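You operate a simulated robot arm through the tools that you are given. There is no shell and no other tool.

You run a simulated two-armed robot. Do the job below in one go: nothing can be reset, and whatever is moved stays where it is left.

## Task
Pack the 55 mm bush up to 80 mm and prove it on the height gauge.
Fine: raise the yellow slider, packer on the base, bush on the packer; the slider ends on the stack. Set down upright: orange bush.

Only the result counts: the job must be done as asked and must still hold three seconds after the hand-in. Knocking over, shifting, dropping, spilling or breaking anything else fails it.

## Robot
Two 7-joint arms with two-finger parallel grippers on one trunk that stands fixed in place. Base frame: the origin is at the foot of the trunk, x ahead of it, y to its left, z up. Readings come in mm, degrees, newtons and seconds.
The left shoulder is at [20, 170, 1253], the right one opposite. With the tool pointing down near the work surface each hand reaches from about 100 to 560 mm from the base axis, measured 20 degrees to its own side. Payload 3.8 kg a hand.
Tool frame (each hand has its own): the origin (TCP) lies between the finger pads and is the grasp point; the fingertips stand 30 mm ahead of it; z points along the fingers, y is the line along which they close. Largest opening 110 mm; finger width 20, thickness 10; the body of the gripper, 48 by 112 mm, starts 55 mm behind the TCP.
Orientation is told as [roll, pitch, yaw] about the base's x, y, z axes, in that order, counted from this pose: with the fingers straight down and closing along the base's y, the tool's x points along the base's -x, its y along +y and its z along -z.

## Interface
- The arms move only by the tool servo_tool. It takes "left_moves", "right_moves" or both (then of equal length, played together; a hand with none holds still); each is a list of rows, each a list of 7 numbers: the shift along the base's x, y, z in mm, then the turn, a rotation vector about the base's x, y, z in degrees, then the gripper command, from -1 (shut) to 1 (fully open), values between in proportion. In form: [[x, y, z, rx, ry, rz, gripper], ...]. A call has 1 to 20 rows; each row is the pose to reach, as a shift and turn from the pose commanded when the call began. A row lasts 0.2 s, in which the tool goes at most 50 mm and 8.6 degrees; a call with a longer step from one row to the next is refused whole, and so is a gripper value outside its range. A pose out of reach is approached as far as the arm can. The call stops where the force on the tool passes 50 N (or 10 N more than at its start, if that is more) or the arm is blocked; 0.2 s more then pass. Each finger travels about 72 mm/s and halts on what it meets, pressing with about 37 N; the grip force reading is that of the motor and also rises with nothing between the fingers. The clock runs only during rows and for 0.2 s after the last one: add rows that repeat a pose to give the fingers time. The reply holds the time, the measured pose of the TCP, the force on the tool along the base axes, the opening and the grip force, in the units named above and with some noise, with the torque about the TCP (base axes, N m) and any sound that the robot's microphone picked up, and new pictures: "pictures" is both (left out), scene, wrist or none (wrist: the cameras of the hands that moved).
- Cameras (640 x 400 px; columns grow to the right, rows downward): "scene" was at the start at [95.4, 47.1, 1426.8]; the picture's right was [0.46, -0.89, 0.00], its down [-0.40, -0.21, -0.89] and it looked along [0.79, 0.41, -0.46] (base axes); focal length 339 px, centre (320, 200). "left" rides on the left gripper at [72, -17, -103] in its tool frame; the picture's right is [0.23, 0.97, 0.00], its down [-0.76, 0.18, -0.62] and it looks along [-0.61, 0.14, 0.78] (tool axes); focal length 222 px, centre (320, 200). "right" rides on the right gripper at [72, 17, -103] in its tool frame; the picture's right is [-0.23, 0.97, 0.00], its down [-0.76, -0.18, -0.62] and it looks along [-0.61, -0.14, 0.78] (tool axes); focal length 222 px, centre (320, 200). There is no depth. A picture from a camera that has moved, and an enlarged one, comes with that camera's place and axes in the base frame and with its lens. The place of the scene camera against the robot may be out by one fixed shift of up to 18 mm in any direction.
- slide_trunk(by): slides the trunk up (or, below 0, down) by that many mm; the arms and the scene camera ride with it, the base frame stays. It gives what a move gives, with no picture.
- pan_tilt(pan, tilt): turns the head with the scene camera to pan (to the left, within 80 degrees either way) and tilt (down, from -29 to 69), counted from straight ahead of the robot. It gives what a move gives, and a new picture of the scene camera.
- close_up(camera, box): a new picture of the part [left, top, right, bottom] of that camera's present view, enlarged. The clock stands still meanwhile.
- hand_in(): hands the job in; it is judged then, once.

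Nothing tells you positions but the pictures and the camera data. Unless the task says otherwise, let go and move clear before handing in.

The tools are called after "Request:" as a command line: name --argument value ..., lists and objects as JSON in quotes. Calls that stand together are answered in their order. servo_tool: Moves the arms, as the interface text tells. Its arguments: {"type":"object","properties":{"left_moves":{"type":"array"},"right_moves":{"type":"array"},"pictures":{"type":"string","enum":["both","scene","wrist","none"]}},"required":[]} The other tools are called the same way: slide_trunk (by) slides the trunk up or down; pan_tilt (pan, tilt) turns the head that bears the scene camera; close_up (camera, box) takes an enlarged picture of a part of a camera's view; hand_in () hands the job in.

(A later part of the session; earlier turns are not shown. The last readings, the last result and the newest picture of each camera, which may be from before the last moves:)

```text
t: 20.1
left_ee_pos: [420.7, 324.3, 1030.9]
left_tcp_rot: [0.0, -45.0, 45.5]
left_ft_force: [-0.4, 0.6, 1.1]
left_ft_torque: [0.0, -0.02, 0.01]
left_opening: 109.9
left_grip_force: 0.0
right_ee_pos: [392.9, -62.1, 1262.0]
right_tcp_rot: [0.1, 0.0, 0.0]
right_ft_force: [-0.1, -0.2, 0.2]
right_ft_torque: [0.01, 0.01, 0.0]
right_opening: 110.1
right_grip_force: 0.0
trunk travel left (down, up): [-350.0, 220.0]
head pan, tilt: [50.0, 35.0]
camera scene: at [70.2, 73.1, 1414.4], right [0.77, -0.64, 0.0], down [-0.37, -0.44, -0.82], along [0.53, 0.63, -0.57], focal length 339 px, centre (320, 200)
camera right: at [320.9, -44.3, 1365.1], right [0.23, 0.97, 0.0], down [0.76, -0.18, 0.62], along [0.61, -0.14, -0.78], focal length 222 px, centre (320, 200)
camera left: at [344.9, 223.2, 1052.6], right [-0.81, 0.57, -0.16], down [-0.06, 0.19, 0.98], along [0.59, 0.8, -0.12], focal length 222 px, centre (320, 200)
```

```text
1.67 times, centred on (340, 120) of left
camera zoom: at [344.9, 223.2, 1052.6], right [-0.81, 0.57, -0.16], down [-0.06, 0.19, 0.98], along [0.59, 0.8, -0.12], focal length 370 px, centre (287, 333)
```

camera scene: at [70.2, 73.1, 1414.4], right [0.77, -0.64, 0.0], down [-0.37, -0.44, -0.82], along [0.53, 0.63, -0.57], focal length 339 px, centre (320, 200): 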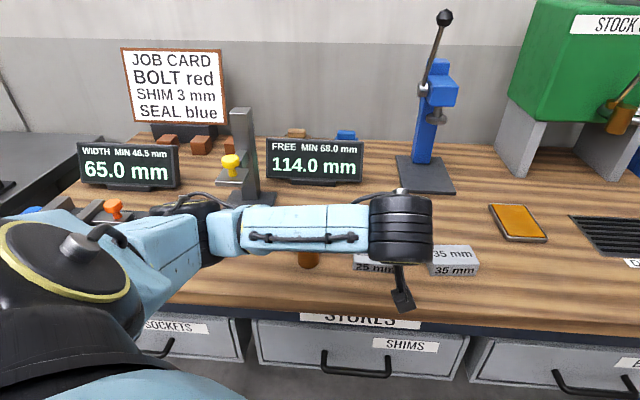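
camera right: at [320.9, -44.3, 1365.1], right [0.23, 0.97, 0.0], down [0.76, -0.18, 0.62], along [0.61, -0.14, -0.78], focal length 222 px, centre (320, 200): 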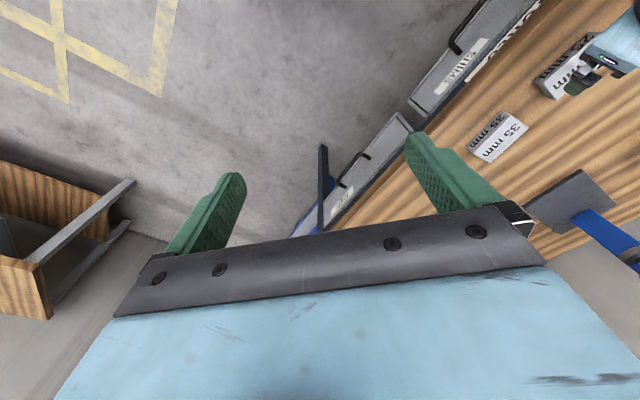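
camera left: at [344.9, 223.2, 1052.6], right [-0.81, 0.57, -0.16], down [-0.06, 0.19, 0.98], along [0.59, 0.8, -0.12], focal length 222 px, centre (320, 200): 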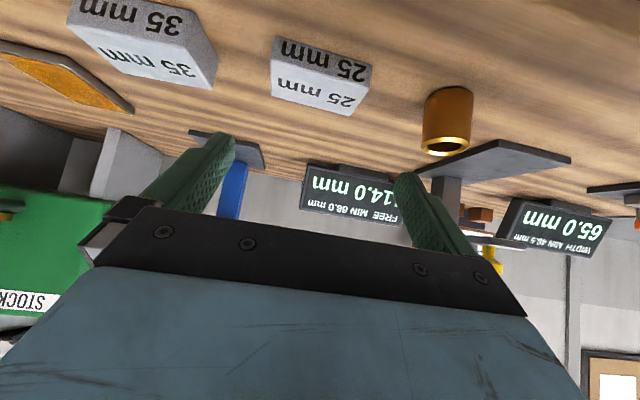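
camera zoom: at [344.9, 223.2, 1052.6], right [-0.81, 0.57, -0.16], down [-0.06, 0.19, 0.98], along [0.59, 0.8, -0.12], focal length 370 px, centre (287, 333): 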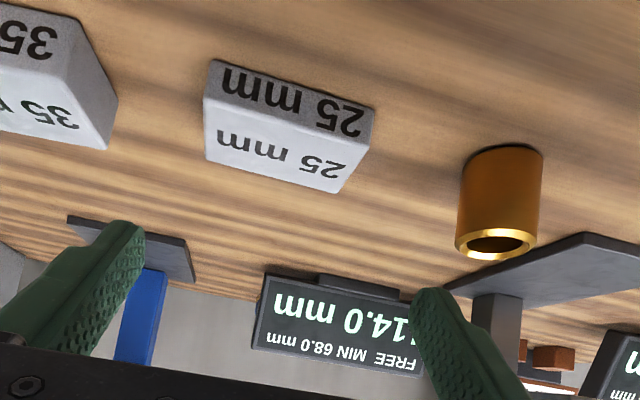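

Cross-checking this low view with the earlier ones settles it: bench at z≈897.5, gauge base top ≈912.5, packer about 88×55×25 centred at (u 605, v −80), bush at (u 595, v 55) with its top at 952. I move down toward the packer and stop 20 mm short to verify.

Request:
servo_tool --left_moves '[[5.5, -5.4, -20, 0, 0, 0, 1], [5.5, -5.4, -34, 0, 0, 0, 1], [20, 9, -56, 0, 0, 0, 1], [38.2, 27.8, -80.9, 0, 0, 0, 1], [38.2, 27.8, -80.9, 0, 0, 0, 1]]' --pictures "both"

Request:
close_up --camera "left" --box '[160, 0, 480, 240]'

```text
t: 21.3
left_ee_pos: [458.9, 355.4, 949.8]
left_tcp_rot: [0.0, -45.0, 45.6]
left_ft_force: [-0.4, -1.7, 0.2]
left_ft_torque: [0.01, 0.02, -0.01]
left_opening: 110.2
left_grip_force: 0.0
right_ee_pos: [391.9, -62.6, 1261.7]
right_tcp_rot: [0.1, 0.1, 0.0]
right_ft_force: [-1.1, -0.1, -0.1]
right_ft_torque: [-0.02, -0.02, 0.0]
right_opening: 109.9
right_grip_force: 0.0
trunk travel left (down, up): [-350.0, 220.0]
head pan, tilt: [50.0, 35.0]
camera scene: at [70.5, 72.5, 1414.4], right [0.77, -0.64, 0.0], down [-0.37, -0.44, -0.82], along [0.53, 0.63, -0.57], focal length 339 px, centre (320, 200)
camera left: at [383.0, 252.8, 971.1], right [-0.81, 0.57, -0.16], down [-0.06, 0.19, 0.98], along [0.59, 0.8, -0.12], focal length 222 px, centre (320, 200)
```

scene: 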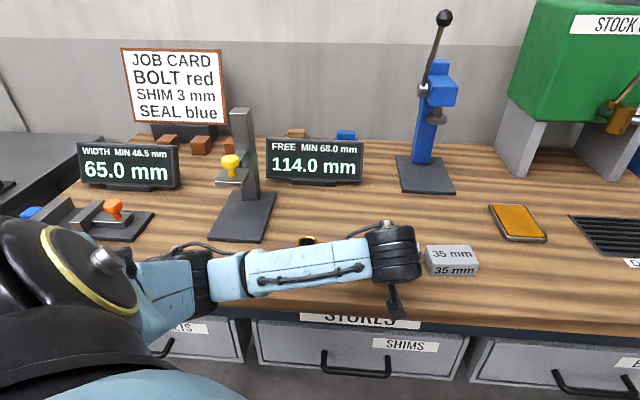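
left: 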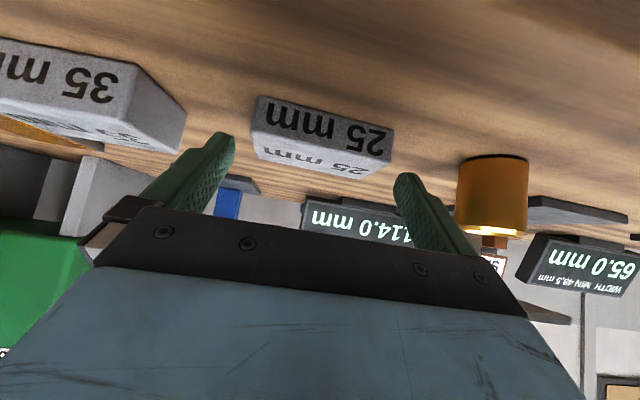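

```text
1.67 times, centred on (320, 120) of left
camera zoom: at [383.0, 252.8, 971.1], right [-0.81, 0.57, -0.16], down [-0.06, 0.19, 0.98], along [0.59, 0.8, -0.12], focal length 370 px, centre (320, 333)
```

zoom: 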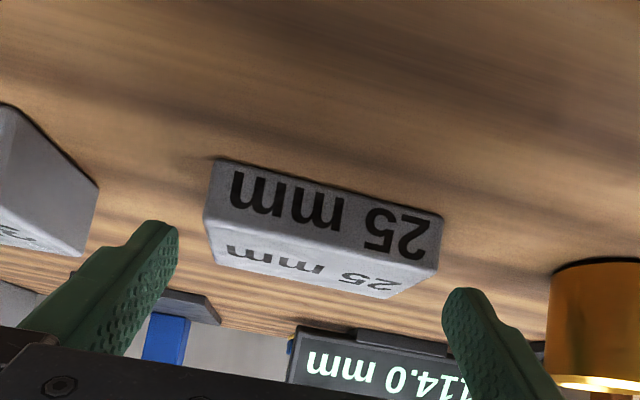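

The packer checks out at (u 606, v −81) with the bench near 898. I go down the last 20 mm along the tool axis and close on its ends.

Request:
servo_tool --left_moves '[[5, 5.1, -7, 0, 0, 0, 1], [10, 10.2, -14, 0, 0, 0, 1], [14.5, 14.8, -19, 0, 0, 0, 1], [14.5, 14.8, -19, 0, 0, 0, 1]]' --pictures "wrist"

Request:
close_up --camera "left" --box '[160, 40, 480, 240]'

```text
t: 22.3
left_ee_pos: [472.4, 367.6, 931.2]
left_tcp_rot: [0.0, -45.1, 45.5]
left_ft_force: [0.1, -1.3, 0.1]
left_ft_torque: [0.0, 0.04, 0.0]
left_opening: 110.4
left_grip_force: 0.1
right_ee_pos: [392.5, -62.0, 1262.5]
right_tcp_rot: [0.1, 0.0, 0.0]
right_ft_force: [-0.8, 1.4, 0.0]
right_ft_torque: [0.02, -0.02, -0.04]
right_opening: 109.9
right_grip_force: 0.2
trunk travel left (down, up): [-350.0, 220.0]
head pan, tilt: [50.0, 35.0]
camera left: at [396.2, 266.5, 951.7], right [-0.81, 0.57, -0.16], down [-0.06, 0.19, 0.98], along [0.59, 0.8, -0.12], focal length 222 px, centre (320, 200)
```

left: 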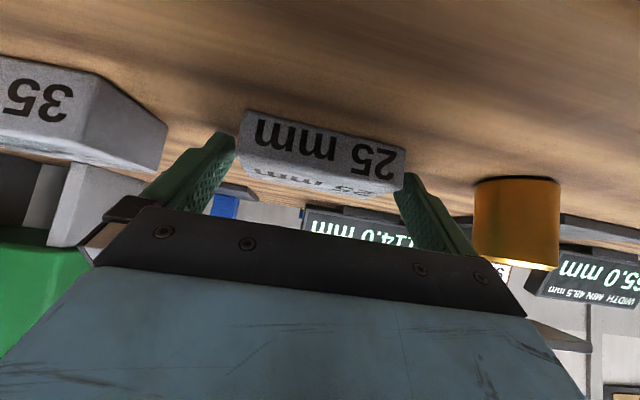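

```text
2.00 times, centred on (320, 140) of left
camera zoom: at [396.2, 266.5, 951.7], right [-0.81, 0.57, -0.16], down [-0.06, 0.19, 0.98], along [0.59, 0.8, -0.12], focal length 444 px, centre (320, 320)
```

zoom: 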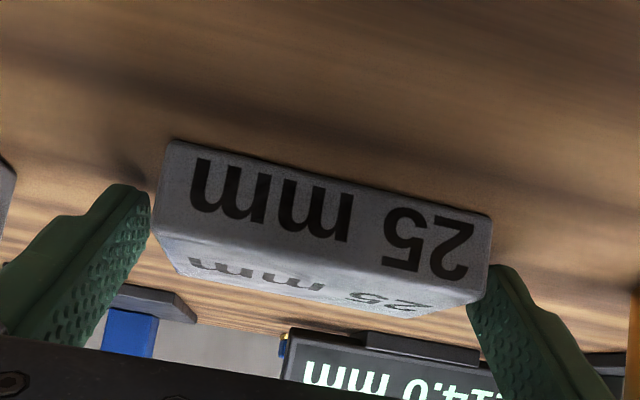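

The open fingers straddle the packer with roughly equal gaps on both sides. I close on it now.

Request:
servo_tool --left_moves '[[0, 0, 0, 0, 0, 0, 0.65], [0, 0, 0, 0, 0, 0, 0.4], [0, 0, 0, 0, 0, 0, -1], [0, 0, 0, 0, 0, 0, -1], [0, 0, 0, 0, 0, 0, -1]]' --pictures "wrist"

```text
t: 23.5
left_ee_pos: [472.6, 367.6, 929.7]
left_tcp_rot: [0.0, -44.9, 45.5]
left_ft_force: [-0.4, -0.8, -0.3]
left_ft_torque: [-0.02, -0.07, -0.03]
left_opening: 89.7
left_grip_force: 37.3
right_ee_pos: [393.6, -62.0, 1262.5]
right_tcp_rot: [0.0, 0.0, 0.0]
right_ft_force: [-0.3, 0.8, -0.1]
right_ft_torque: [0.0, -0.03, 0.02]
right_opening: 110.1
right_grip_force: 0.0
trunk travel left (down, up): [-350.0, 220.0]
head pan, tilt: [50.0, 35.0]
camera left: at [396.2, 266.4, 951.8], right [-0.81, 0.57, -0.16], down [-0.06, 0.19, 0.98], along [0.59, 0.8, -0.12], focal length 222 px, centre (320, 200)
```

left: 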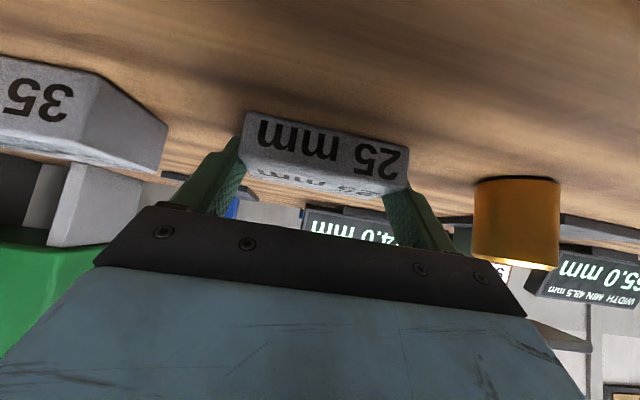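

Gripped at 89.7 mm wide. I lift it gently and check that it hangs level.

Request:
servo_tool --left_moves '[[0, 0, 3, 0, 0, 0, -1], [0, 0, 8, 0, 0, 0, -1], [0, 0, 15, 0, 0, 0, -1], [0, 0, 25, 0, 0, 0, -1], [0, 0, 40, 0, 0, 0, -1], [0, 0, 40, 0, 0, 0, -1]]' --pictures "both"

Request:
close_up --camera "left" --box '[160, 40, 480, 240]'

```text
t: 24.9
left_ee_pos: [472.4, 367.7, 968.6]
left_tcp_rot: [0.0, -45.1, 45.6]
left_ft_force: [0.1, 0.5, -1.0]
left_ft_torque: [0.0, 0.03, 0.02]
left_opening: 89.5
left_grip_force: 36.5
right_ee_pos: [393.1, -62.0, 1263.4]
right_tcp_rot: [0.0, 0.0, 0.0]
right_ft_force: [0.5, 0.3, 0.2]
right_ft_torque: [-0.01, 0.01, -0.01]
right_opening: 110.2
right_grip_force: 0.0
trunk travel left (down, up): [-350.0, 220.0]
head pan, tilt: [50.0, 35.0]
camera scene: at [70.7, 72.9, 1414.4], right [0.77, -0.64, 0.0], down [-0.37, -0.44, -0.82], along [0.53, 0.63, -0.57], focal length 339 px, centre (320, 200)
camera left: at [396.2, 266.4, 991.2], right [-0.81, 0.57, -0.16], down [-0.06, 0.19, 0.98], along [0.59, 0.8, -0.12], focal length 222 px, centre (320, 200)
```

scene: 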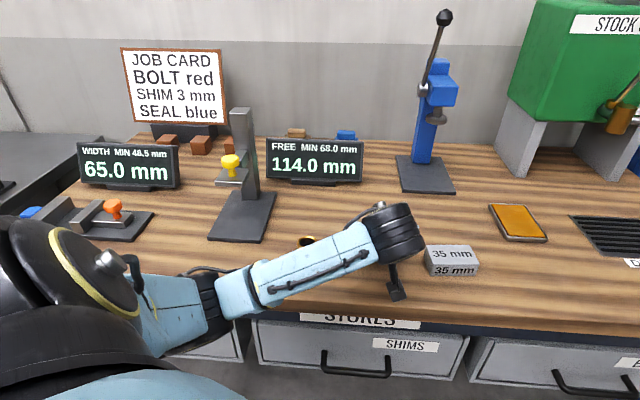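
left: 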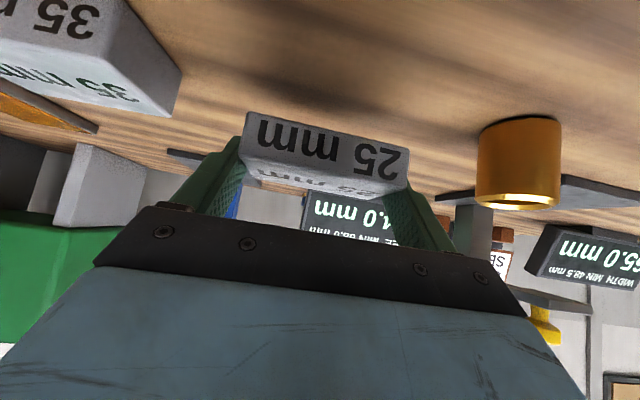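

```text
2.00 times, centred on (320, 140) of left
camera zoom: at [396.2, 266.4, 991.2], right [-0.81, 0.57, -0.16], down [-0.06, 0.19, 0.98], along [0.59, 0.8, -0.12], focal length 444 px, centre (320, 320)
```

zoom: 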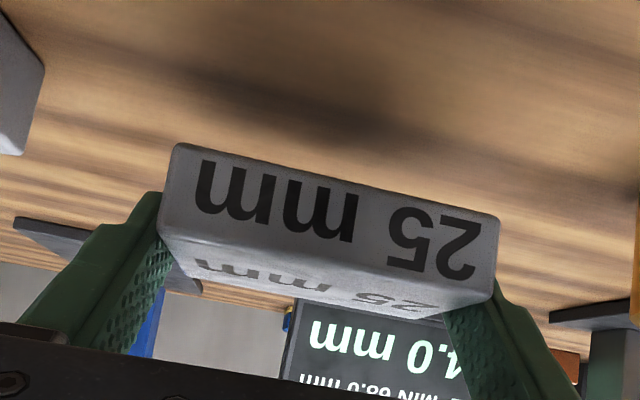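

The packer is firmly held, level and light. I raise it, carry it over the bush with ample height, and stop in front of the gauge to check alignment under the raised plate.

Request:
servo_tool --left_moves '[[0, 0, 40, 0, 0, 0, -1], [0, 0, 80, 0, 0, 0, -1], [-15, 16, 95, 0, 0, 0, -1], [-44, 48, 95, 0, 0, 0, -1], [-73, 80, 95, 0, 0, 0, -1], [-102, 112, 95, 0, 0, 0, -1], [-131, 143, 95, 0, 0, 0, -1], [-160, 175, 95, 0, 0, 0, -1], [-185, 202, 95, 0, 0, 0, -1], [-204.4, 223.2, 85, 0, 0, 0, -1], [-204.4, 223.2, 56.5, 0, 0, 0, -1], [-204.4, 223.2, 56.5, 0, 0, 0, -1]]' --pictures "both"

Request:
close_up --camera "left" --box '[160, 0, 480, 240]'

Request:
close_up --camera "scene" --box '[160, 100, 360, 260]'

```text
t: 27.5
left_ee_pos: [268.0, 591.7, 1026.2]
left_tcp_rot: [0.0, -45.0, 45.5]
left_ft_force: [-0.5, -0.3, -1.7]
left_ft_torque: [-0.02, 0.0, 0.01]
left_opening: 89.4
left_grip_force: 36.6
right_ee_pos: [392.9, -62.1, 1262.1]
right_tcp_rot: [-0.1, 0.0, 0.0]
right_ft_force: [0.2, 0.9, -0.7]
right_ft_torque: [0.0, 0.02, 0.01]
right_opening: 110.0
right_grip_force: 0.0
trunk travel left (down, up): [-350.0, 220.0]
head pan, tilt: [50.0, 35.0]
camera scene: at [70.5, 72.9, 1414.4], right [0.77, -0.64, 0.0], down [-0.37, -0.44, -0.82], along [0.53, 0.63, -0.57], focal length 339 px, centre (320, 200)
camera left: at [191.2, 490.0, 1048.1], right [-0.81, 0.57, -0.16], down [-0.06, 0.19, 0.98], along [0.59, 0.8, -0.12], focal length 222 px, centre (320, 200)
```

scene: 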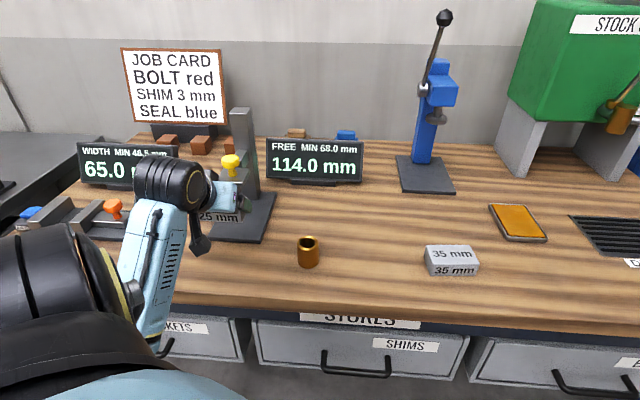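
left: 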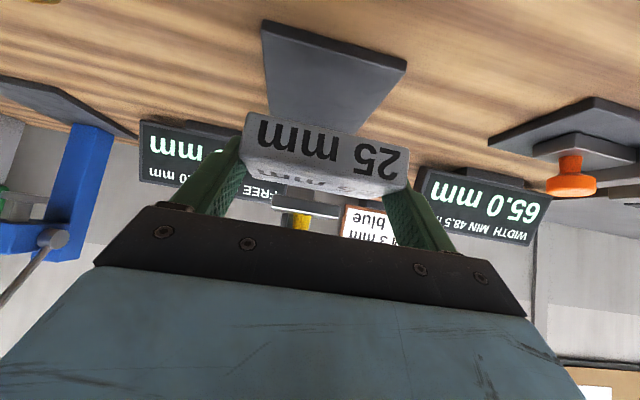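

```text
1.67 times, centred on (320, 120) of left
camera zoom: at [191.2, 490.0, 1048.1], right [-0.81, 0.57, -0.16], down [-0.06, 0.19, 0.98], along [0.59, 0.8, -0.12], focal length 370 px, centre (320, 333)
```

zoom: 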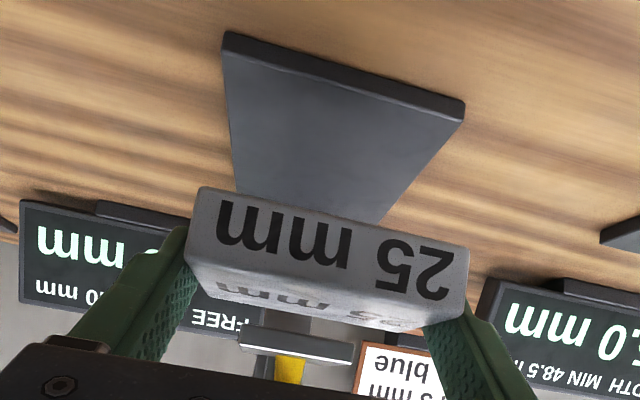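

```text
2.50 times, centred on (260, 180) of scene
camera zoom: at [70.5, 72.9, 1414.4], right [0.77, -0.64, 0.0], down [-0.37, -0.44, -0.82], along [0.53, 0.63, -0.57], focal length 847 px, centre (470, 250)
```

zoom: 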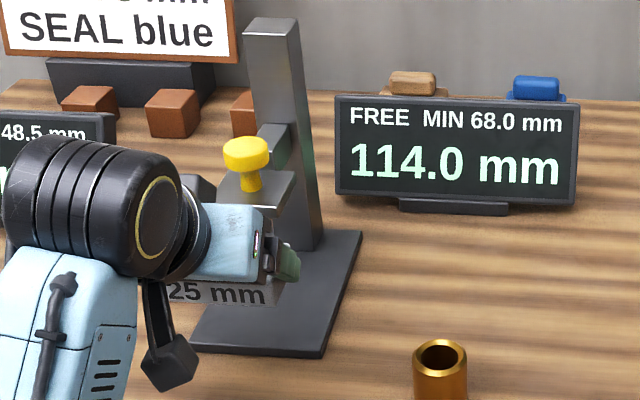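

The base front edge shows at u≈640 centred on v≈224, base top ≈913, and the plate bottom at ≈1027, which agrees with the display. I slide the packer in under the plate, staying about 9 mm above the base.

Request:
servo_tool --left_moves '[[13.1, 13.4, -18, 0, 0, 0, -1], [26.3, 26.7, -36, 0, 0, 0, -1], [39.4, 40.1, -54, 0, 0, 0, -1], [52.6, 53.5, -70, 0, 0, 0, -1], [56.1, 57.1, -72, 0, 0, 0, -1], [56.1, 57.1, -72, 0, 0, 0, -1]]' --pictures "both"

Request:
close_up --camera "left" --box '[160, 0, 480, 240]'

Request:
close_up --camera "scene" --box '[160, 100, 360, 260]'

```text
t: 28.7
left_ee_pos: [317.8, 642.6, 951.4]
left_tcp_rot: [-0.1, -44.2, 45.4]
left_ft_force: [-29.0, -27.8, -4.1]
left_ft_torque: [2.08, -2.06, -0.29]
left_opening: 89.3
left_grip_force: 37.2
right_ee_pos: [388.6, -65.5, 1264.0]
right_tcp_rot: [0.2, -0.2, 0.1]
right_ft_force: [0.4, 0.3, -0.3]
right_ft_torque: [0.01, -0.03, -0.05]
right_opening: 110.0
right_grip_force: 0.1
trunk travel left (down, up): [-350.0, 220.0]
head pan, tilt: [50.0, 35.0]
stopped in row 6 (left hand): the force on the tool passed its limit at 58 N (the readings are from after the stop); the commanded pose is now the measured one
camera scene: at [66.4, 69.0, 1414.8], right [0.77, -0.64, 0.0], down [-0.37, -0.44, -0.82], along [0.53, 0.63, -0.57], focal length 339 px, centre (320, 200)
camera left: at [241.5, 541.6, 974.5], right [-0.81, 0.57, -0.16], down [-0.05, 0.21, 0.98], along [0.59, 0.8, -0.14], focal length 222 px, centre (320, 200)
```

scene: 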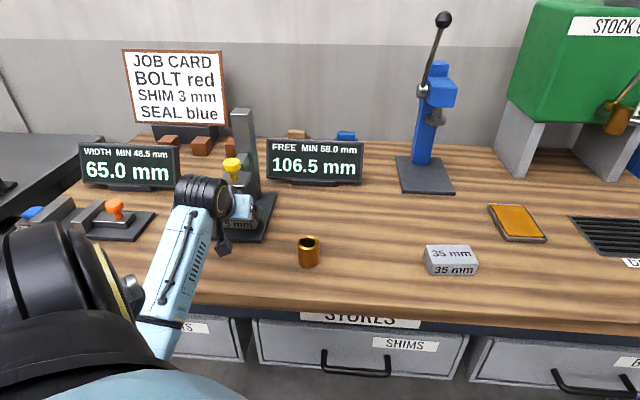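
left: 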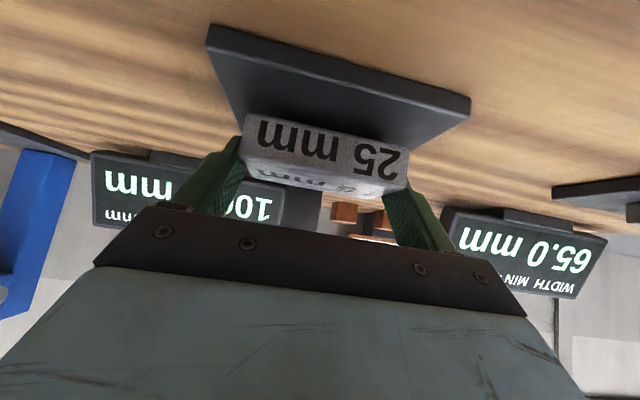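

```text
1.67 times, centred on (320, 120) of left
camera zoom: at [241.5, 541.6, 974.5], right [-0.81, 0.57, -0.16], down [-0.05, 0.21, 0.98], along [0.59, 0.8, -0.14], focal length 370 px, centre (320, 333)
```

zoom: 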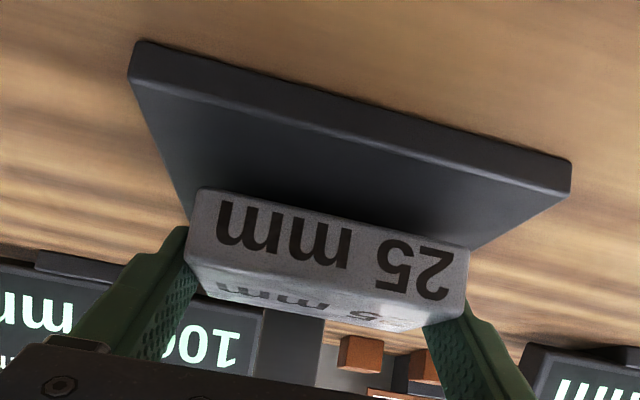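

```text
2.50 times, centred on (260, 180) of scene
camera zoom: at [66.4, 69.0, 1414.8], right [0.77, -0.64, 0.0], down [-0.37, -0.44, -0.82], along [0.53, 0.63, -0.57], focal length 847 px, centre (470, 250)
```

zoom: 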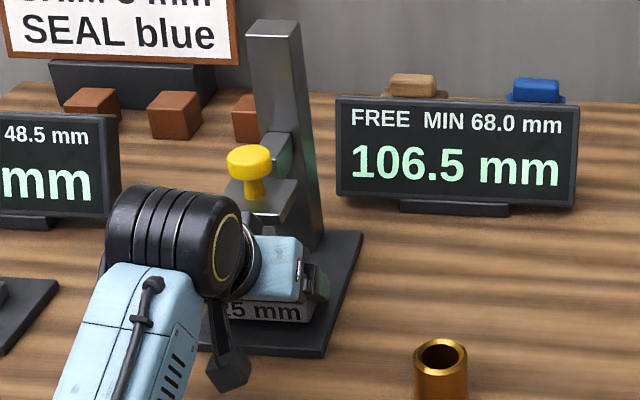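

The gripper's body touched the front of the raised plate and nudged the slider down to 106.5 mm; nothing else moved, but I need more headroom. I back off 14 mm, restore the exact tilt, and will set the packer down on the front part of the base before raising the slider higher.

Request:
servo_tool --left_moves '[[-4, -4.1, 0, 0.2, -0.2, 0, -1], [-10, -10.2, 0, 0.57, -0.56, 0.1, -1], [-10, -10.2, 0, 0.57, -0.56, 0.1, -1]]' --pictures "both"

Request:
close_up --camera "left" --box '[160, 0, 480, 240]'

Request:
close_up --camera "scene" --box '[190, 130, 310, 250]'

```text
t: 29.5
left_ee_pos: [312.5, 638.1, 951.8]
left_tcp_rot: [0.0, -45.2, 45.6]
left_ft_force: [0.3, -0.7, -1.8]
left_ft_torque: [-0.06, 0.01, 0.0]
left_opening: 89.4
left_grip_force: 36.9
right_ee_pos: [392.9, -61.9, 1261.1]
right_tcp_rot: [0.1, 0.0, 0.1]
right_ft_force: [-0.3, 0.8, 1.0]
right_ft_torque: [-0.03, 0.01, -0.01]
right_opening: 109.8
right_grip_force: 0.1
trunk travel left (down, up): [-350.0, 220.0]
head pan, tilt: [50.0, 35.0]
camera scene: at [71.2, 73.3, 1414.3], right [0.77, -0.64, 0.0], down [-0.37, -0.44, -0.82], along [0.53, 0.63, -0.57], focal length 339 px, centre (320, 200)
camera left: at [235.8, 536.0, 972.9], right [-0.81, 0.57, -0.16], down [-0.06, 0.19, 0.98], along [0.59, 0.8, -0.12], focal length 222 px, centre (320, 200)
```

scene: 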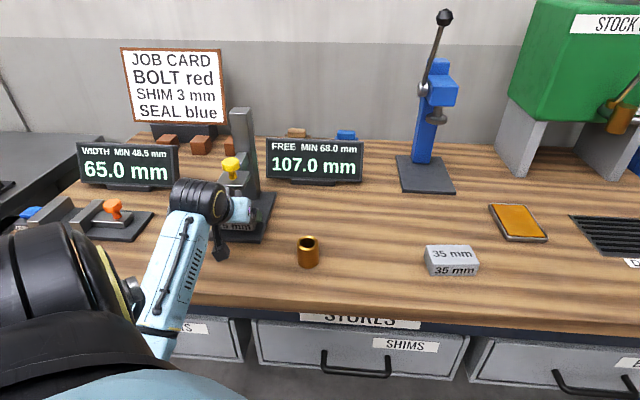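
left: 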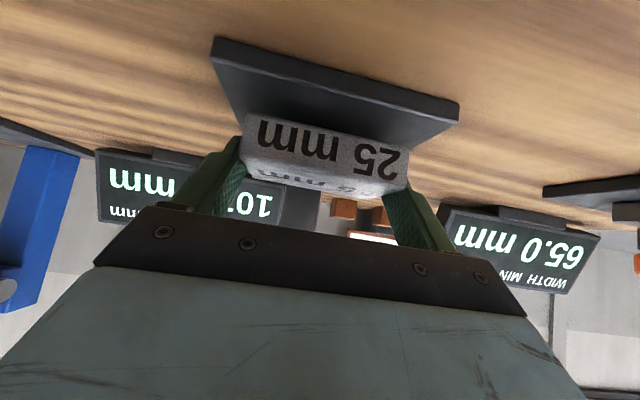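

```text
1.67 times, centred on (320, 120) of left
camera zoom: at [235.8, 536.0, 972.9], right [-0.81, 0.57, -0.16], down [-0.06, 0.19, 0.98], along [0.59, 0.8, -0.12], focal length 370 px, centre (320, 333)
```

zoom: 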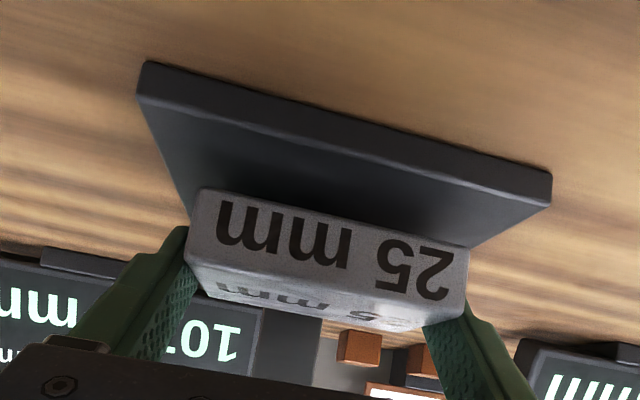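

```text
3.33 times, centred on (250, 190) of scene
camera zoom: at [71.2, 73.3, 1414.3], right [0.77, -0.64, 0.0], down [-0.37, -0.44, -0.82], along [0.53, 0.63, -0.57], focal length 1129 px, centre (553, 233)
```

zoom: 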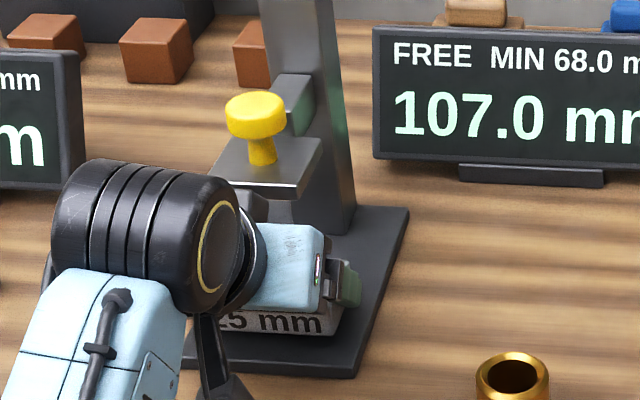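

Clear again: the force is zero, the slider holds at 107.0, and the packer hovers above the base with its centre near u 685. I lower it gently and watch for contact.

Request:
servo_tool --left_moves '[[0, 0, -2, 0, 0, 0, -1], [0, 0, -4, 0, 0, 0, -1], [0, 0, -5, 0, 0, 0, -1]]' --pictures "none"

Request:
servo_tool --left_moves '[[0, 0, -1, 0, 0, 0, -1], [0, 0, -1, 0, 0, 0, -1]]' --pictures "none"

```text
t: 30.3
left_ee_pos: [311.5, 636.8, 946.8]
left_tcp_rot: [0.0, -45.2, 45.6]
left_ft_force: [0.2, -0.4, -1.8]
left_ft_torque: [-0.04, 0.0, 0.01]
left_opening: 89.2
left_grip_force: 37.3
right_ee_pos: [393.5, -60.9, 1262.7]
right_tcp_rot: [0.1, 0.0, 0.1]
right_ft_force: [-0.4, 0.4, 0.6]
right_ft_torque: [0.0, 0.0, -0.01]
right_opening: 110.0
right_grip_force: 0.0
trunk travel left (down, up): [-350.0, 220.0]
head pan, tilt: [50.0, 35.0]
```

```text
t: 30.9
left_ee_pos: [311.8, 636.5, 944.6]
left_tcp_rot: [0.0, -45.0, 45.6]
left_ft_force: [-0.1, 0.3, -1.5]
left_ft_torque: [0.0, 0.0, 0.01]
left_opening: 89.5
left_grip_force: 36.6
right_ee_pos: [392.3, -61.9, 1261.9]
right_tcp_rot: [0.0, 0.1, 0.0]
right_ft_force: [-0.2, -0.4, 0.1]
right_ft_torque: [-0.01, 0.01, 0.03]
right_opening: 110.1
right_grip_force: 0.1
trunk travel left (down, up): [-350.0, 220.0]
head pan, tilt: [50.0, 35.0]
```

Request:
servo_tool --left_moves '[[0, 0, -1, 0, 0, 0, -1], [0, 0, -1, 0, 0, 0, -1]]' --pictures "none"

Request:
close_up --camera "left" --box '[200, 60, 420, 200]'

```text
t: 31.5
left_ee_pos: [312.4, 637.1, 943.2]
left_tcp_rot: [0.0, -45.1, 45.7]
left_ft_force: [-0.4, 0.5, -1.3]
left_ft_torque: [0.0, 0.03, -0.02]
left_opening: 89.5
left_grip_force: 37.2
right_ee_pos: [392.5, -61.8, 1260.9]
right_tcp_rot: [0.0, -0.1, 0.1]
right_ft_force: [-0.1, -0.3, -0.1]
right_ft_torque: [-0.01, -0.02, -0.02]
right_opening: 109.8
right_grip_force: 0.1
trunk travel left (down, up): [-350.0, 220.0]
head pan, tilt: [50.0, 35.0]
```

```text
2.86 times, centred on (310, 130) of left
camera zoom: at [236.0, 535.3, 965.1], right [-0.81, 0.57, -0.16], down [-0.06, 0.19, 0.98], along [0.59, 0.8, -0.12], focal length 635 px, centre (349, 400)
```

zoom: 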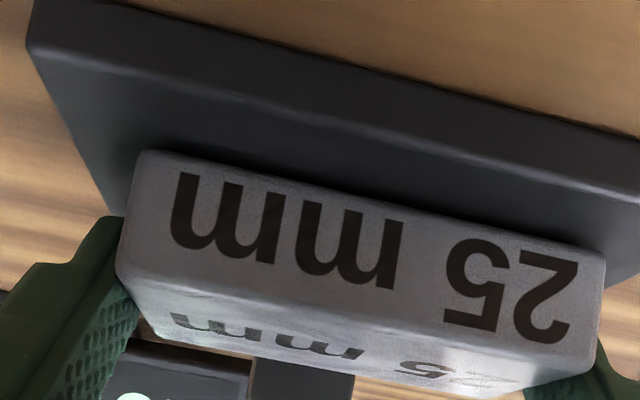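

Still in free air; I continue in small steps.

Request:
servo_tool --left_moves '[[0, 0, -1, 0, 0, 0, -1], [0, 0, -2, 0, 0, 0, -1]]' --pictures "none"

Request:
servo_tool --left_moves '[[0, 0, -1, 0, 0, 0, -1], [0, 0, -1, 0, 0, 0, -1]]' --pictures "none"

```text
t: 32.1
left_ee_pos: [312.1, 635.9, 941.9]
left_tcp_rot: [0.0, -45.2, 45.6]
left_ft_force: [1.1, 0.4, 0.4]
left_ft_torque: [-0.08, -0.02, 0.03]
left_opening: 89.7
left_grip_force: 37.2
right_ee_pos: [392.6, -63.1, 1262.8]
right_tcp_rot: [0.0, 0.0, 0.0]
right_ft_force: [-0.1, -0.1, -0.3]
right_ft_torque: [0.03, -0.02, 0.0]
right_opening: 109.8
right_grip_force: 0.1
trunk travel left (down, up): [-350.0, 220.0]
head pan, tilt: [50.0, 35.0]
```

```text
t: 32.7
left_ee_pos: [312.4, 637.6, 942.1]
left_tcp_rot: [0.1, -45.3, 45.7]
left_ft_force: [1.3, 0.1, 6.6]
left_ft_torque: [-0.21, -0.04, -0.01]
left_opening: 89.3
left_grip_force: 37.3
right_ee_pos: [392.6, -62.6, 1262.5]
right_tcp_rot: [0.0, 0.1, 0.0]
right_ft_force: [0.0, -0.4, 0.0]
right_ft_torque: [0.0, -0.02, 0.0]
right_opening: 110.0
right_grip_force: 0.0
trunk travel left (down, up): [-350.0, 220.0]
head pan, tilt: [50.0, 35.0]
```

Contact: about 8 N taken up with the TCP at 942, so the packer stands on the base. I release it and back away along the tool axis.

Request:
servo_tool --left_moves '[[0, 0, 1, 0, 0, 0, 0.72], [0, 0, 1, 0, 0, 0, 0.8], [0, 0, 1, 0, 0, 0, 1], [0, 0, 2, 0, 0, 0, 1]]' --pictures "wrist"

Request:
servo_tool --left_moves '[[-14, -14.3, 20, 0, 0, 0, 1], [-28, -28.5, 40, 0, 0, 0, 1], [-42, -42.8, 70, 0, 0, 0, 1], [-50, -50.9, 100, 0, 0, 0, 1], [-50, -50.9, 130, 0, 0, 0, 1], [-50, -50.9, 130, 0, 0, 0, 1]]' --pictures "both"

Request:
close_up --camera "left" --box '[200, 0, 480, 240]'

Request:
close_up --camera "scene" --box '[170, 100, 350, 260]'

```text
t: 33.7
left_ee_pos: [311.6, 637.5, 942.1]
left_tcp_rot: [0.0, -45.2, 45.6]
left_ft_force: [-0.4, -0.5, -0.3]
left_ft_torque: [0.0, 0.0, 0.0]
left_opening: 110.0
left_grip_force: 0.0
right_ee_pos: [392.7, -62.7, 1261.4]
right_tcp_rot: [0.0, 0.0, 0.0]
right_ft_force: [-0.4, -0.5, -0.1]
right_ft_torque: [-0.02, 0.01, 0.02]
right_opening: 110.0
right_grip_force: 0.1
trunk travel left (down, up): [-350.0, 220.0]
head pan, tilt: [50.0, 35.0]
camera left: at [235.8, 535.2, 964.3], right [-0.81, 0.57, -0.16], down [-0.06, 0.19, 0.98], along [0.59, 0.8, -0.12], focal length 222 px, centre (320, 200)
```

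left: 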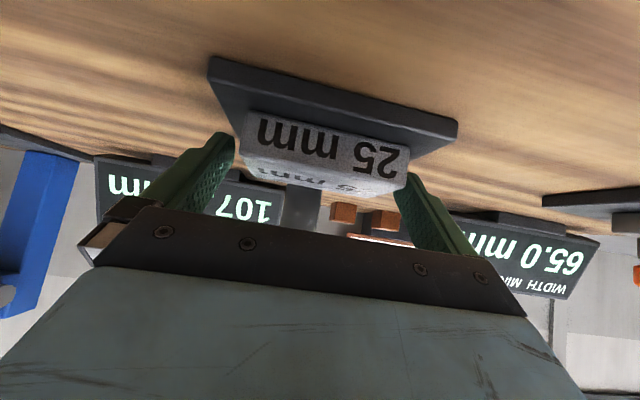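

```text
t: 35.1
left_ee_pos: [261.9, 585.2, 1071.8]
left_tcp_rot: [0.0, -45.2, 45.6]
left_ft_force: [0.3, -0.9, 0.0]
left_ft_torque: [-0.01, -0.04, 0.02]
left_opening: 109.9
left_grip_force: 0.2
right_ee_pos: [392.0, -62.5, 1261.6]
right_tcp_rot: [0.0, 0.0, 0.0]
right_ft_force: [0.1, 1.2, 0.5]
right_ft_torque: [0.03, 0.03, -0.03]
right_opening: 109.8
right_grip_force: 0.1
trunk travel left (down, up): [-350.0, 220.0]
head pan, tilt: [50.0, 35.0]
camera scene: at [70.5, 72.7, 1414.4], right [0.77, -0.64, 0.0], down [-0.37, -0.44, -0.82], along [0.53, 0.63, -0.57], focal length 339 px, centre (320, 200)
camera left: at [186.4, 483.2, 1093.0], right [-0.81, 0.57, -0.16], down [-0.06, 0.19, 0.98], along [0.59, 0.8, -0.12], focal length 222 px, centre (320, 200)
```

scene: 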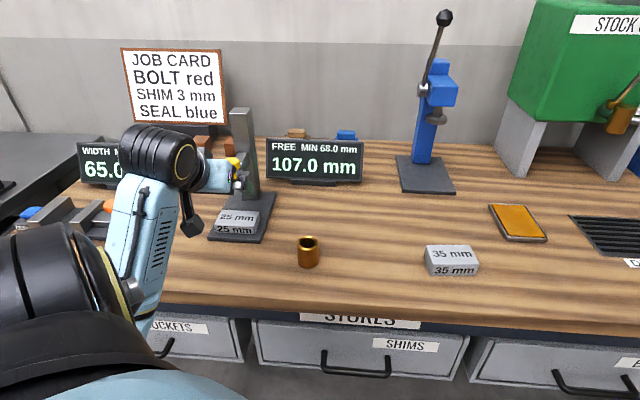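
left: 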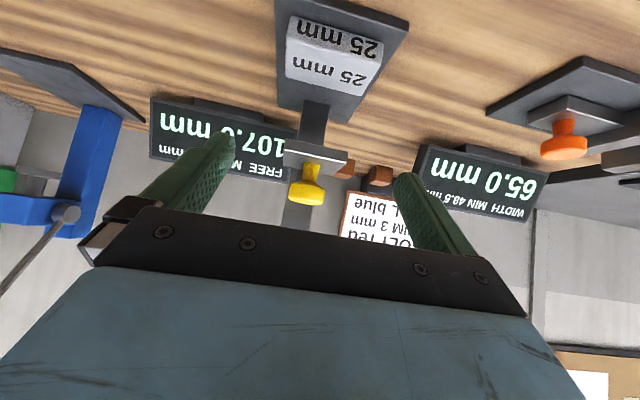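

```text
1.67 times, centred on (340, 120) of left
camera zoom: at [186.4, 483.2, 1093.0], right [-0.81, 0.57, -0.16], down [-0.06, 0.19, 0.98], along [0.59, 0.8, -0.12], focal length 370 px, centre (287, 333)
```

zoom: 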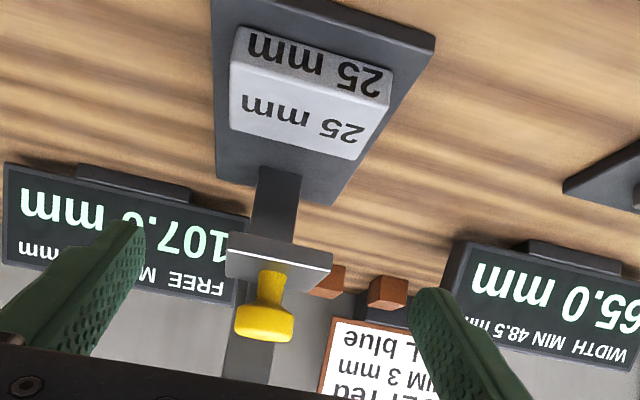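

```text
2.50 times, centred on (260, 180) of scene
camera zoom: at [70.5, 72.7, 1414.4], right [0.77, -0.64, 0.0], down [-0.37, -0.44, -0.82], along [0.53, 0.63, -0.57], focal length 847 px, centre (470, 250)
```

zoom: 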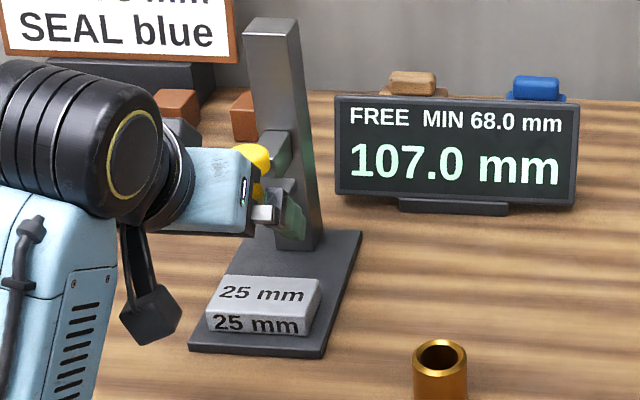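

The packer sits squarely on the base at about u 680, v 224, and the slider holds at 107.0. Now I take the knob again and raise the slider to about 150 mm for proper headroom.

Request:
servo_tool --left_moves '[[15, 15.2, 20, 0, 0, 0, 1], [35, 35.7, 25, 0, 0, 0, 1], [52, 53.2, 12, 0, 0, 0, 1], [65.9, 67.8, -3.3, 0, 0, 0, 1], [65.9, 67.8, -3.3, 0, 0, 0, 1]]' --pictures "wrist"

Request:
close_up --camera "left" --box '[200, 0, 480, 240]'

```text
t: 36.3
left_ee_pos: [328.0, 654.0, 1070.7]
left_tcp_rot: [0.0, -45.2, 45.5]
left_ft_force: [0.7, 0.7, 0.0]
left_ft_torque: [0.02, 0.01, 0.0]
left_opening: 110.2
left_grip_force: 0.1
right_ee_pos: [391.0, -62.4, 1261.3]
right_tcp_rot: [0.1, 0.0, -0.1]
right_ft_force: [-0.2, 0.5, 0.0]
right_ft_torque: [0.0, 0.0, 0.0]
right_opening: 110.0
right_grip_force: 0.0
trunk travel left (down, up): [-350.0, 220.0]
head pan, tilt: [50.0, 35.0]
camera left: at [252.1, 552.5, 1091.3], right [-0.81, 0.57, -0.16], down [-0.06, 0.19, 0.98], along [0.59, 0.8, -0.12], focal length 222 px, centre (320, 200)
```

left: 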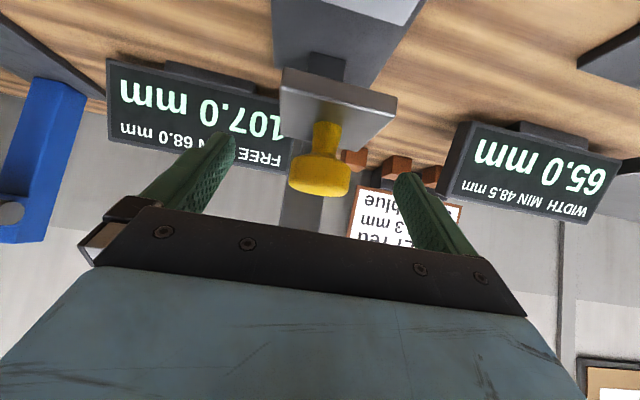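

```text
1.67 times, centred on (340, 120) of left
camera zoom: at [252.1, 552.5, 1091.3], right [-0.81, 0.57, -0.16], down [-0.06, 0.19, 0.98], along [0.59, 0.8, -0.12], focal length 370 px, centre (287, 333)
```

zoom: 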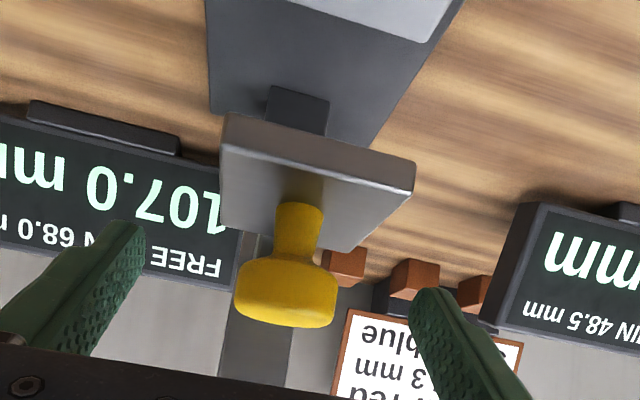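

The knob is centred as before. I close on it and lift to about 150 mm.

Request:
servo_tool --left_moves '[[0, 0, 0, 0, 0, 0, -1], [0, 0, 0, 0, 0, 0, -1], [0, 0, 0, 0, 0, 0, -1], [0, 0, 0, 0, 0, 0, -1], [0, 0, 2, 0, 0, 0, -1], [0, 0, 5, 0, 0, 0, -1], [0, 0, 9, 0, 0, 0, -1], [0, 0, 13, 0, 0, 0, -1], [0, 0, 17, 0, 0, 0, -1], [0, 0, 21, 0, 0, 0, -1], [0, 0, 25, 0, 0, 0, -1], [0, 0, 29, 0, 0, 0, -1], [0, 0, 33, 0, 0, 0, -1], [0, 0, 37, 0, 0, 0, -1], [0, 0, 41, 0, 0, 0, -1], [0, 0, 43, 0, 0, 0, -1], [0, 0, 43, 0, 0, 0, -1]]' --pictures "both"

```text
t: 39.9
left_ee_pos: [331.3, 656.0, 1110.7]
left_tcp_rot: [0.0, -45.0, 45.6]
left_ft_force: [17.8, 3.7, -20.5]
left_ft_torque: [0.18, -0.43, -0.05]
left_opening: 31.7
left_grip_force: 45.5
right_ee_pos: [395.6, -59.8, 1261.0]
right_tcp_rot: [0.0, 0.2, 0.0]
right_ft_force: [0.6, -0.4, -0.4]
right_ft_torque: [-0.02, -0.03, 0.02]
right_opening: 110.0
right_grip_force: 0.1
trunk travel left (down, up): [-350.0, 220.0]
head pan, tilt: [50.0, 35.0]
camera scene: at [74.4, 75.4, 1414.0], right [0.77, -0.64, 0.0], down [-0.37, -0.44, -0.82], along [0.52, 0.63, -0.58], focal length 339 px, centre (320, 200)
camera left: at [254.9, 554.5, 1131.9], right [-0.81, 0.57, -0.16], down [-0.06, 0.19, 0.98], along [0.59, 0.8, -0.12], focal length 222 px, centre (320, 200)
```

scene: 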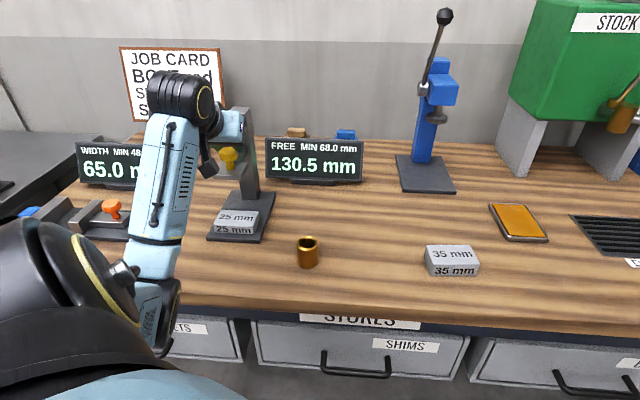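
left: 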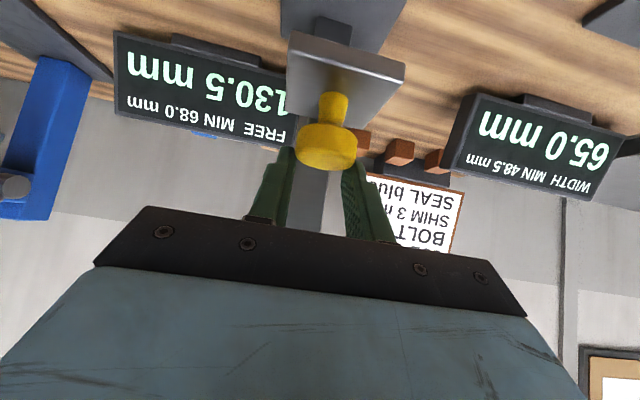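

The slider evidently reached its upper stop at about 130.5 mm and the fingers slid a bit up the knob. I ease down a few millimetres to take the tension off before letting go.

Request:
servo_tool --left_moves '[[0, 0, -2, 0, 0, 0, -1], [0, 0, -4, 0, 0, 0, -1], [0, 0, -5, 0, 0, 0, -1], [0, 0, -5, 0, 0, 0, -1]]' --pictures "both"

```text
t: 40.9
left_ee_pos: [332.2, 656.7, 1107.4]
left_tcp_rot: [0.1, -45.5, 45.5]
left_ft_force: [25.5, 17.4, 1.7]
left_ft_torque: [1.16, -1.28, 0.02]
left_opening: 31.8
left_grip_force: 45.3
right_ee_pos: [395.3, -61.2, 1261.9]
right_tcp_rot: [-0.1, 0.2, -0.1]
right_ft_force: [-0.6, 1.1, -0.1]
right_ft_torque: [-0.01, -0.02, -0.02]
right_opening: 110.0
right_grip_force: 0.0
trunk travel left (down, up): [-350.0, 220.0]
head pan, tilt: [50.0, 35.0]
camera scene: at [74.3, 75.0, 1414.1], right [0.77, -0.64, 0.0], down [-0.37, -0.44, -0.82], along [0.52, 0.63, -0.58], focal length 339 px, centre (320, 200)
camera left: at [254.7, 554.0, 1128.4], right [-0.81, 0.57, -0.16], down [-0.06, 0.19, 0.98], along [0.59, 0.8, -0.11], focal length 222 px, centre (320, 200)
```

scene: 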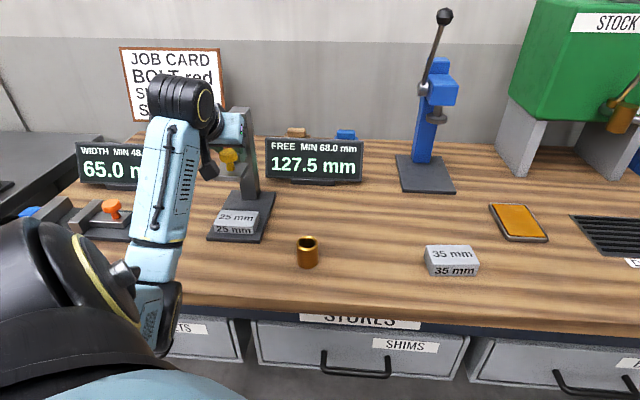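
left: 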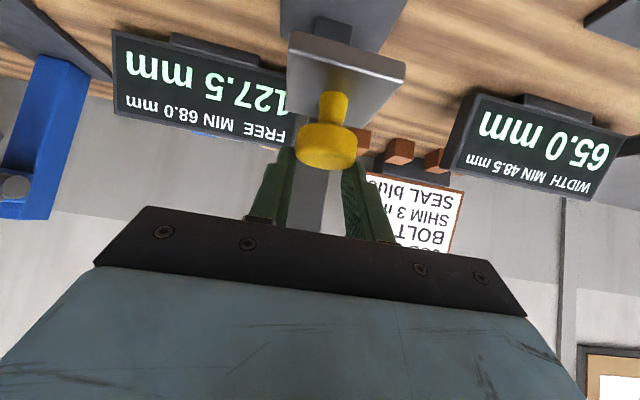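

The slider is at 127.5 mm but the hand is tugging forward on the knob; I relax that pull first and then open.

Request:
servo_tool --left_moves '[[2, 2, 0, 0, 0, 0, -1], [4, 3.5, 0, 0, 0, 0, -1], [4.5, 4, 0, 0, 0, 0, -1]]' --pictures "none"

```text
t: 41.7
left_ee_pos: [331.0, 656.8, 1107.2]
left_tcp_rot: [0.0, -45.0, 45.5]
left_ft_force: [-3.5, -6.9, -3.8]
left_ft_torque: [-0.28, 0.2, 0.01]
left_opening: 31.5
left_grip_force: 44.4
right_ee_pos: [392.0, -63.7, 1262.2]
right_tcp_rot: [0.1, 0.0, 0.0]
right_ft_force: [-0.3, 0.4, 0.8]
right_ft_torque: [-0.01, 0.0, 0.01]
right_opening: 110.1
right_grip_force: 0.0
trunk travel left (down, up): [-350.0, 220.0]
head pan, tilt: [50.0, 35.0]
```

The pull is gone. I release the knob and check that the slider stays.

Request:
servo_tool --left_moves '[[0, 0, 0, 0, 0, 0, -0.3], [0, 0, 0, 0, 0, 0, -0.3], [0, 0, 0, 0, 0, 0, 0.4], [0, 0, 0, 0, 0, 0, 1], [0, 0, 0, 0, 0, 0, 1], [0, 0, 0, 0, 0, 0, 1], [0, 0, 0, 0, 0, 0, 1]]' --pictures "both"

Request:
close_up --camera "left" --box '[200, 0, 480, 240]'

Request:
close_up --camera "scene" --box '[160, 100, 360, 260]'

```text
t: 43.3
left_ee_pos: [331.1, 657.5, 1108.3]
left_tcp_rot: [0.0, -45.3, 45.6]
left_ft_force: [0.3, 0.0, -0.4]
left_ft_torque: [0.02, 0.01, 0.03]
left_opening: 110.0
left_grip_force: 0.1
right_ee_pos: [393.4, -62.0, 1262.5]
right_tcp_rot: [0.0, 0.0, -0.1]
right_ft_force: [-0.3, 0.1, 0.1]
right_ft_torque: [-0.01, 0.01, 0.03]
right_opening: 110.1
right_grip_force: 0.1
trunk travel left (down, up): [-350.0, 220.0]
head pan, tilt: [50.0, 35.0]
camera scene: at [70.6, 72.7, 1414.4], right [0.77, -0.64, 0.0], down [-0.37, -0.44, -0.82], along [0.53, 0.63, -0.57], focal length 339 px, centre (320, 200)
camera left: at [255.7, 555.6, 1129.8], right [-0.81, 0.57, -0.16], down [-0.06, 0.19, 0.98], along [0.59, 0.8, -0.12], focal length 222 px, centre (320, 200)
```

scene: 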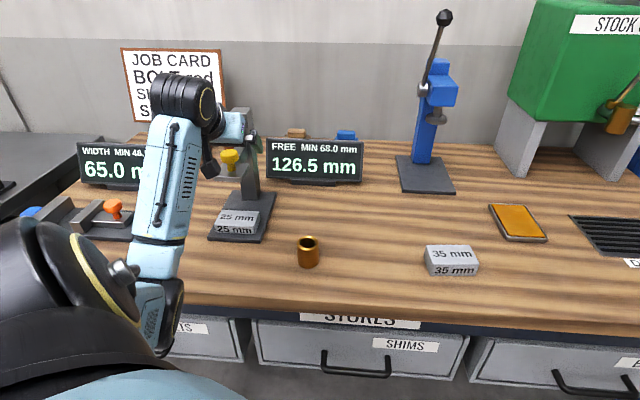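
left: 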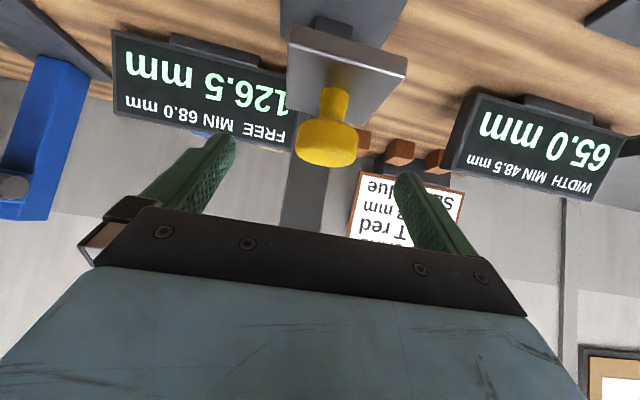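

```text
1.67 times, centred on (340, 120) of left
camera zoom: at [255.7, 555.6, 1129.8], right [-0.81, 0.57, -0.16], down [-0.06, 0.19, 0.98], along [0.59, 0.8, -0.12], focal length 370 px, centre (287, 333)
```

zoom: 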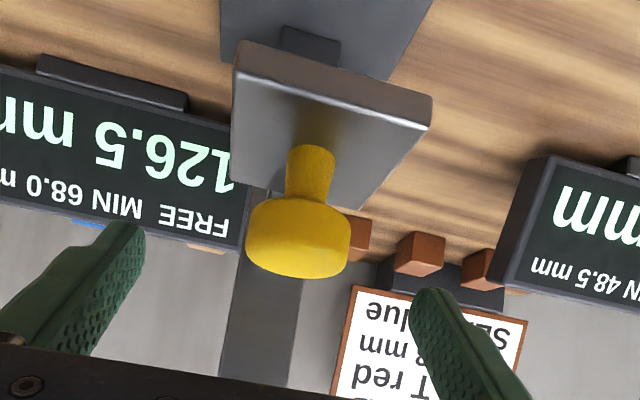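

```text
2.50 times, centred on (260, 180) of scene
camera zoom: at [70.6, 72.7, 1414.4], right [0.77, -0.64, 0.0], down [-0.37, -0.44, -0.82], along [0.53, 0.63, -0.57], focal length 847 px, centre (470, 250)
```

zoom: 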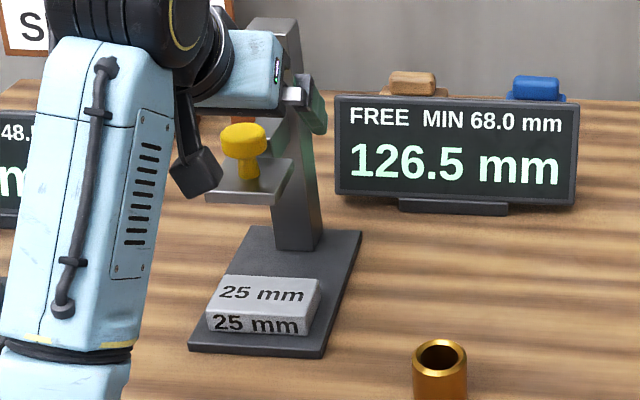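

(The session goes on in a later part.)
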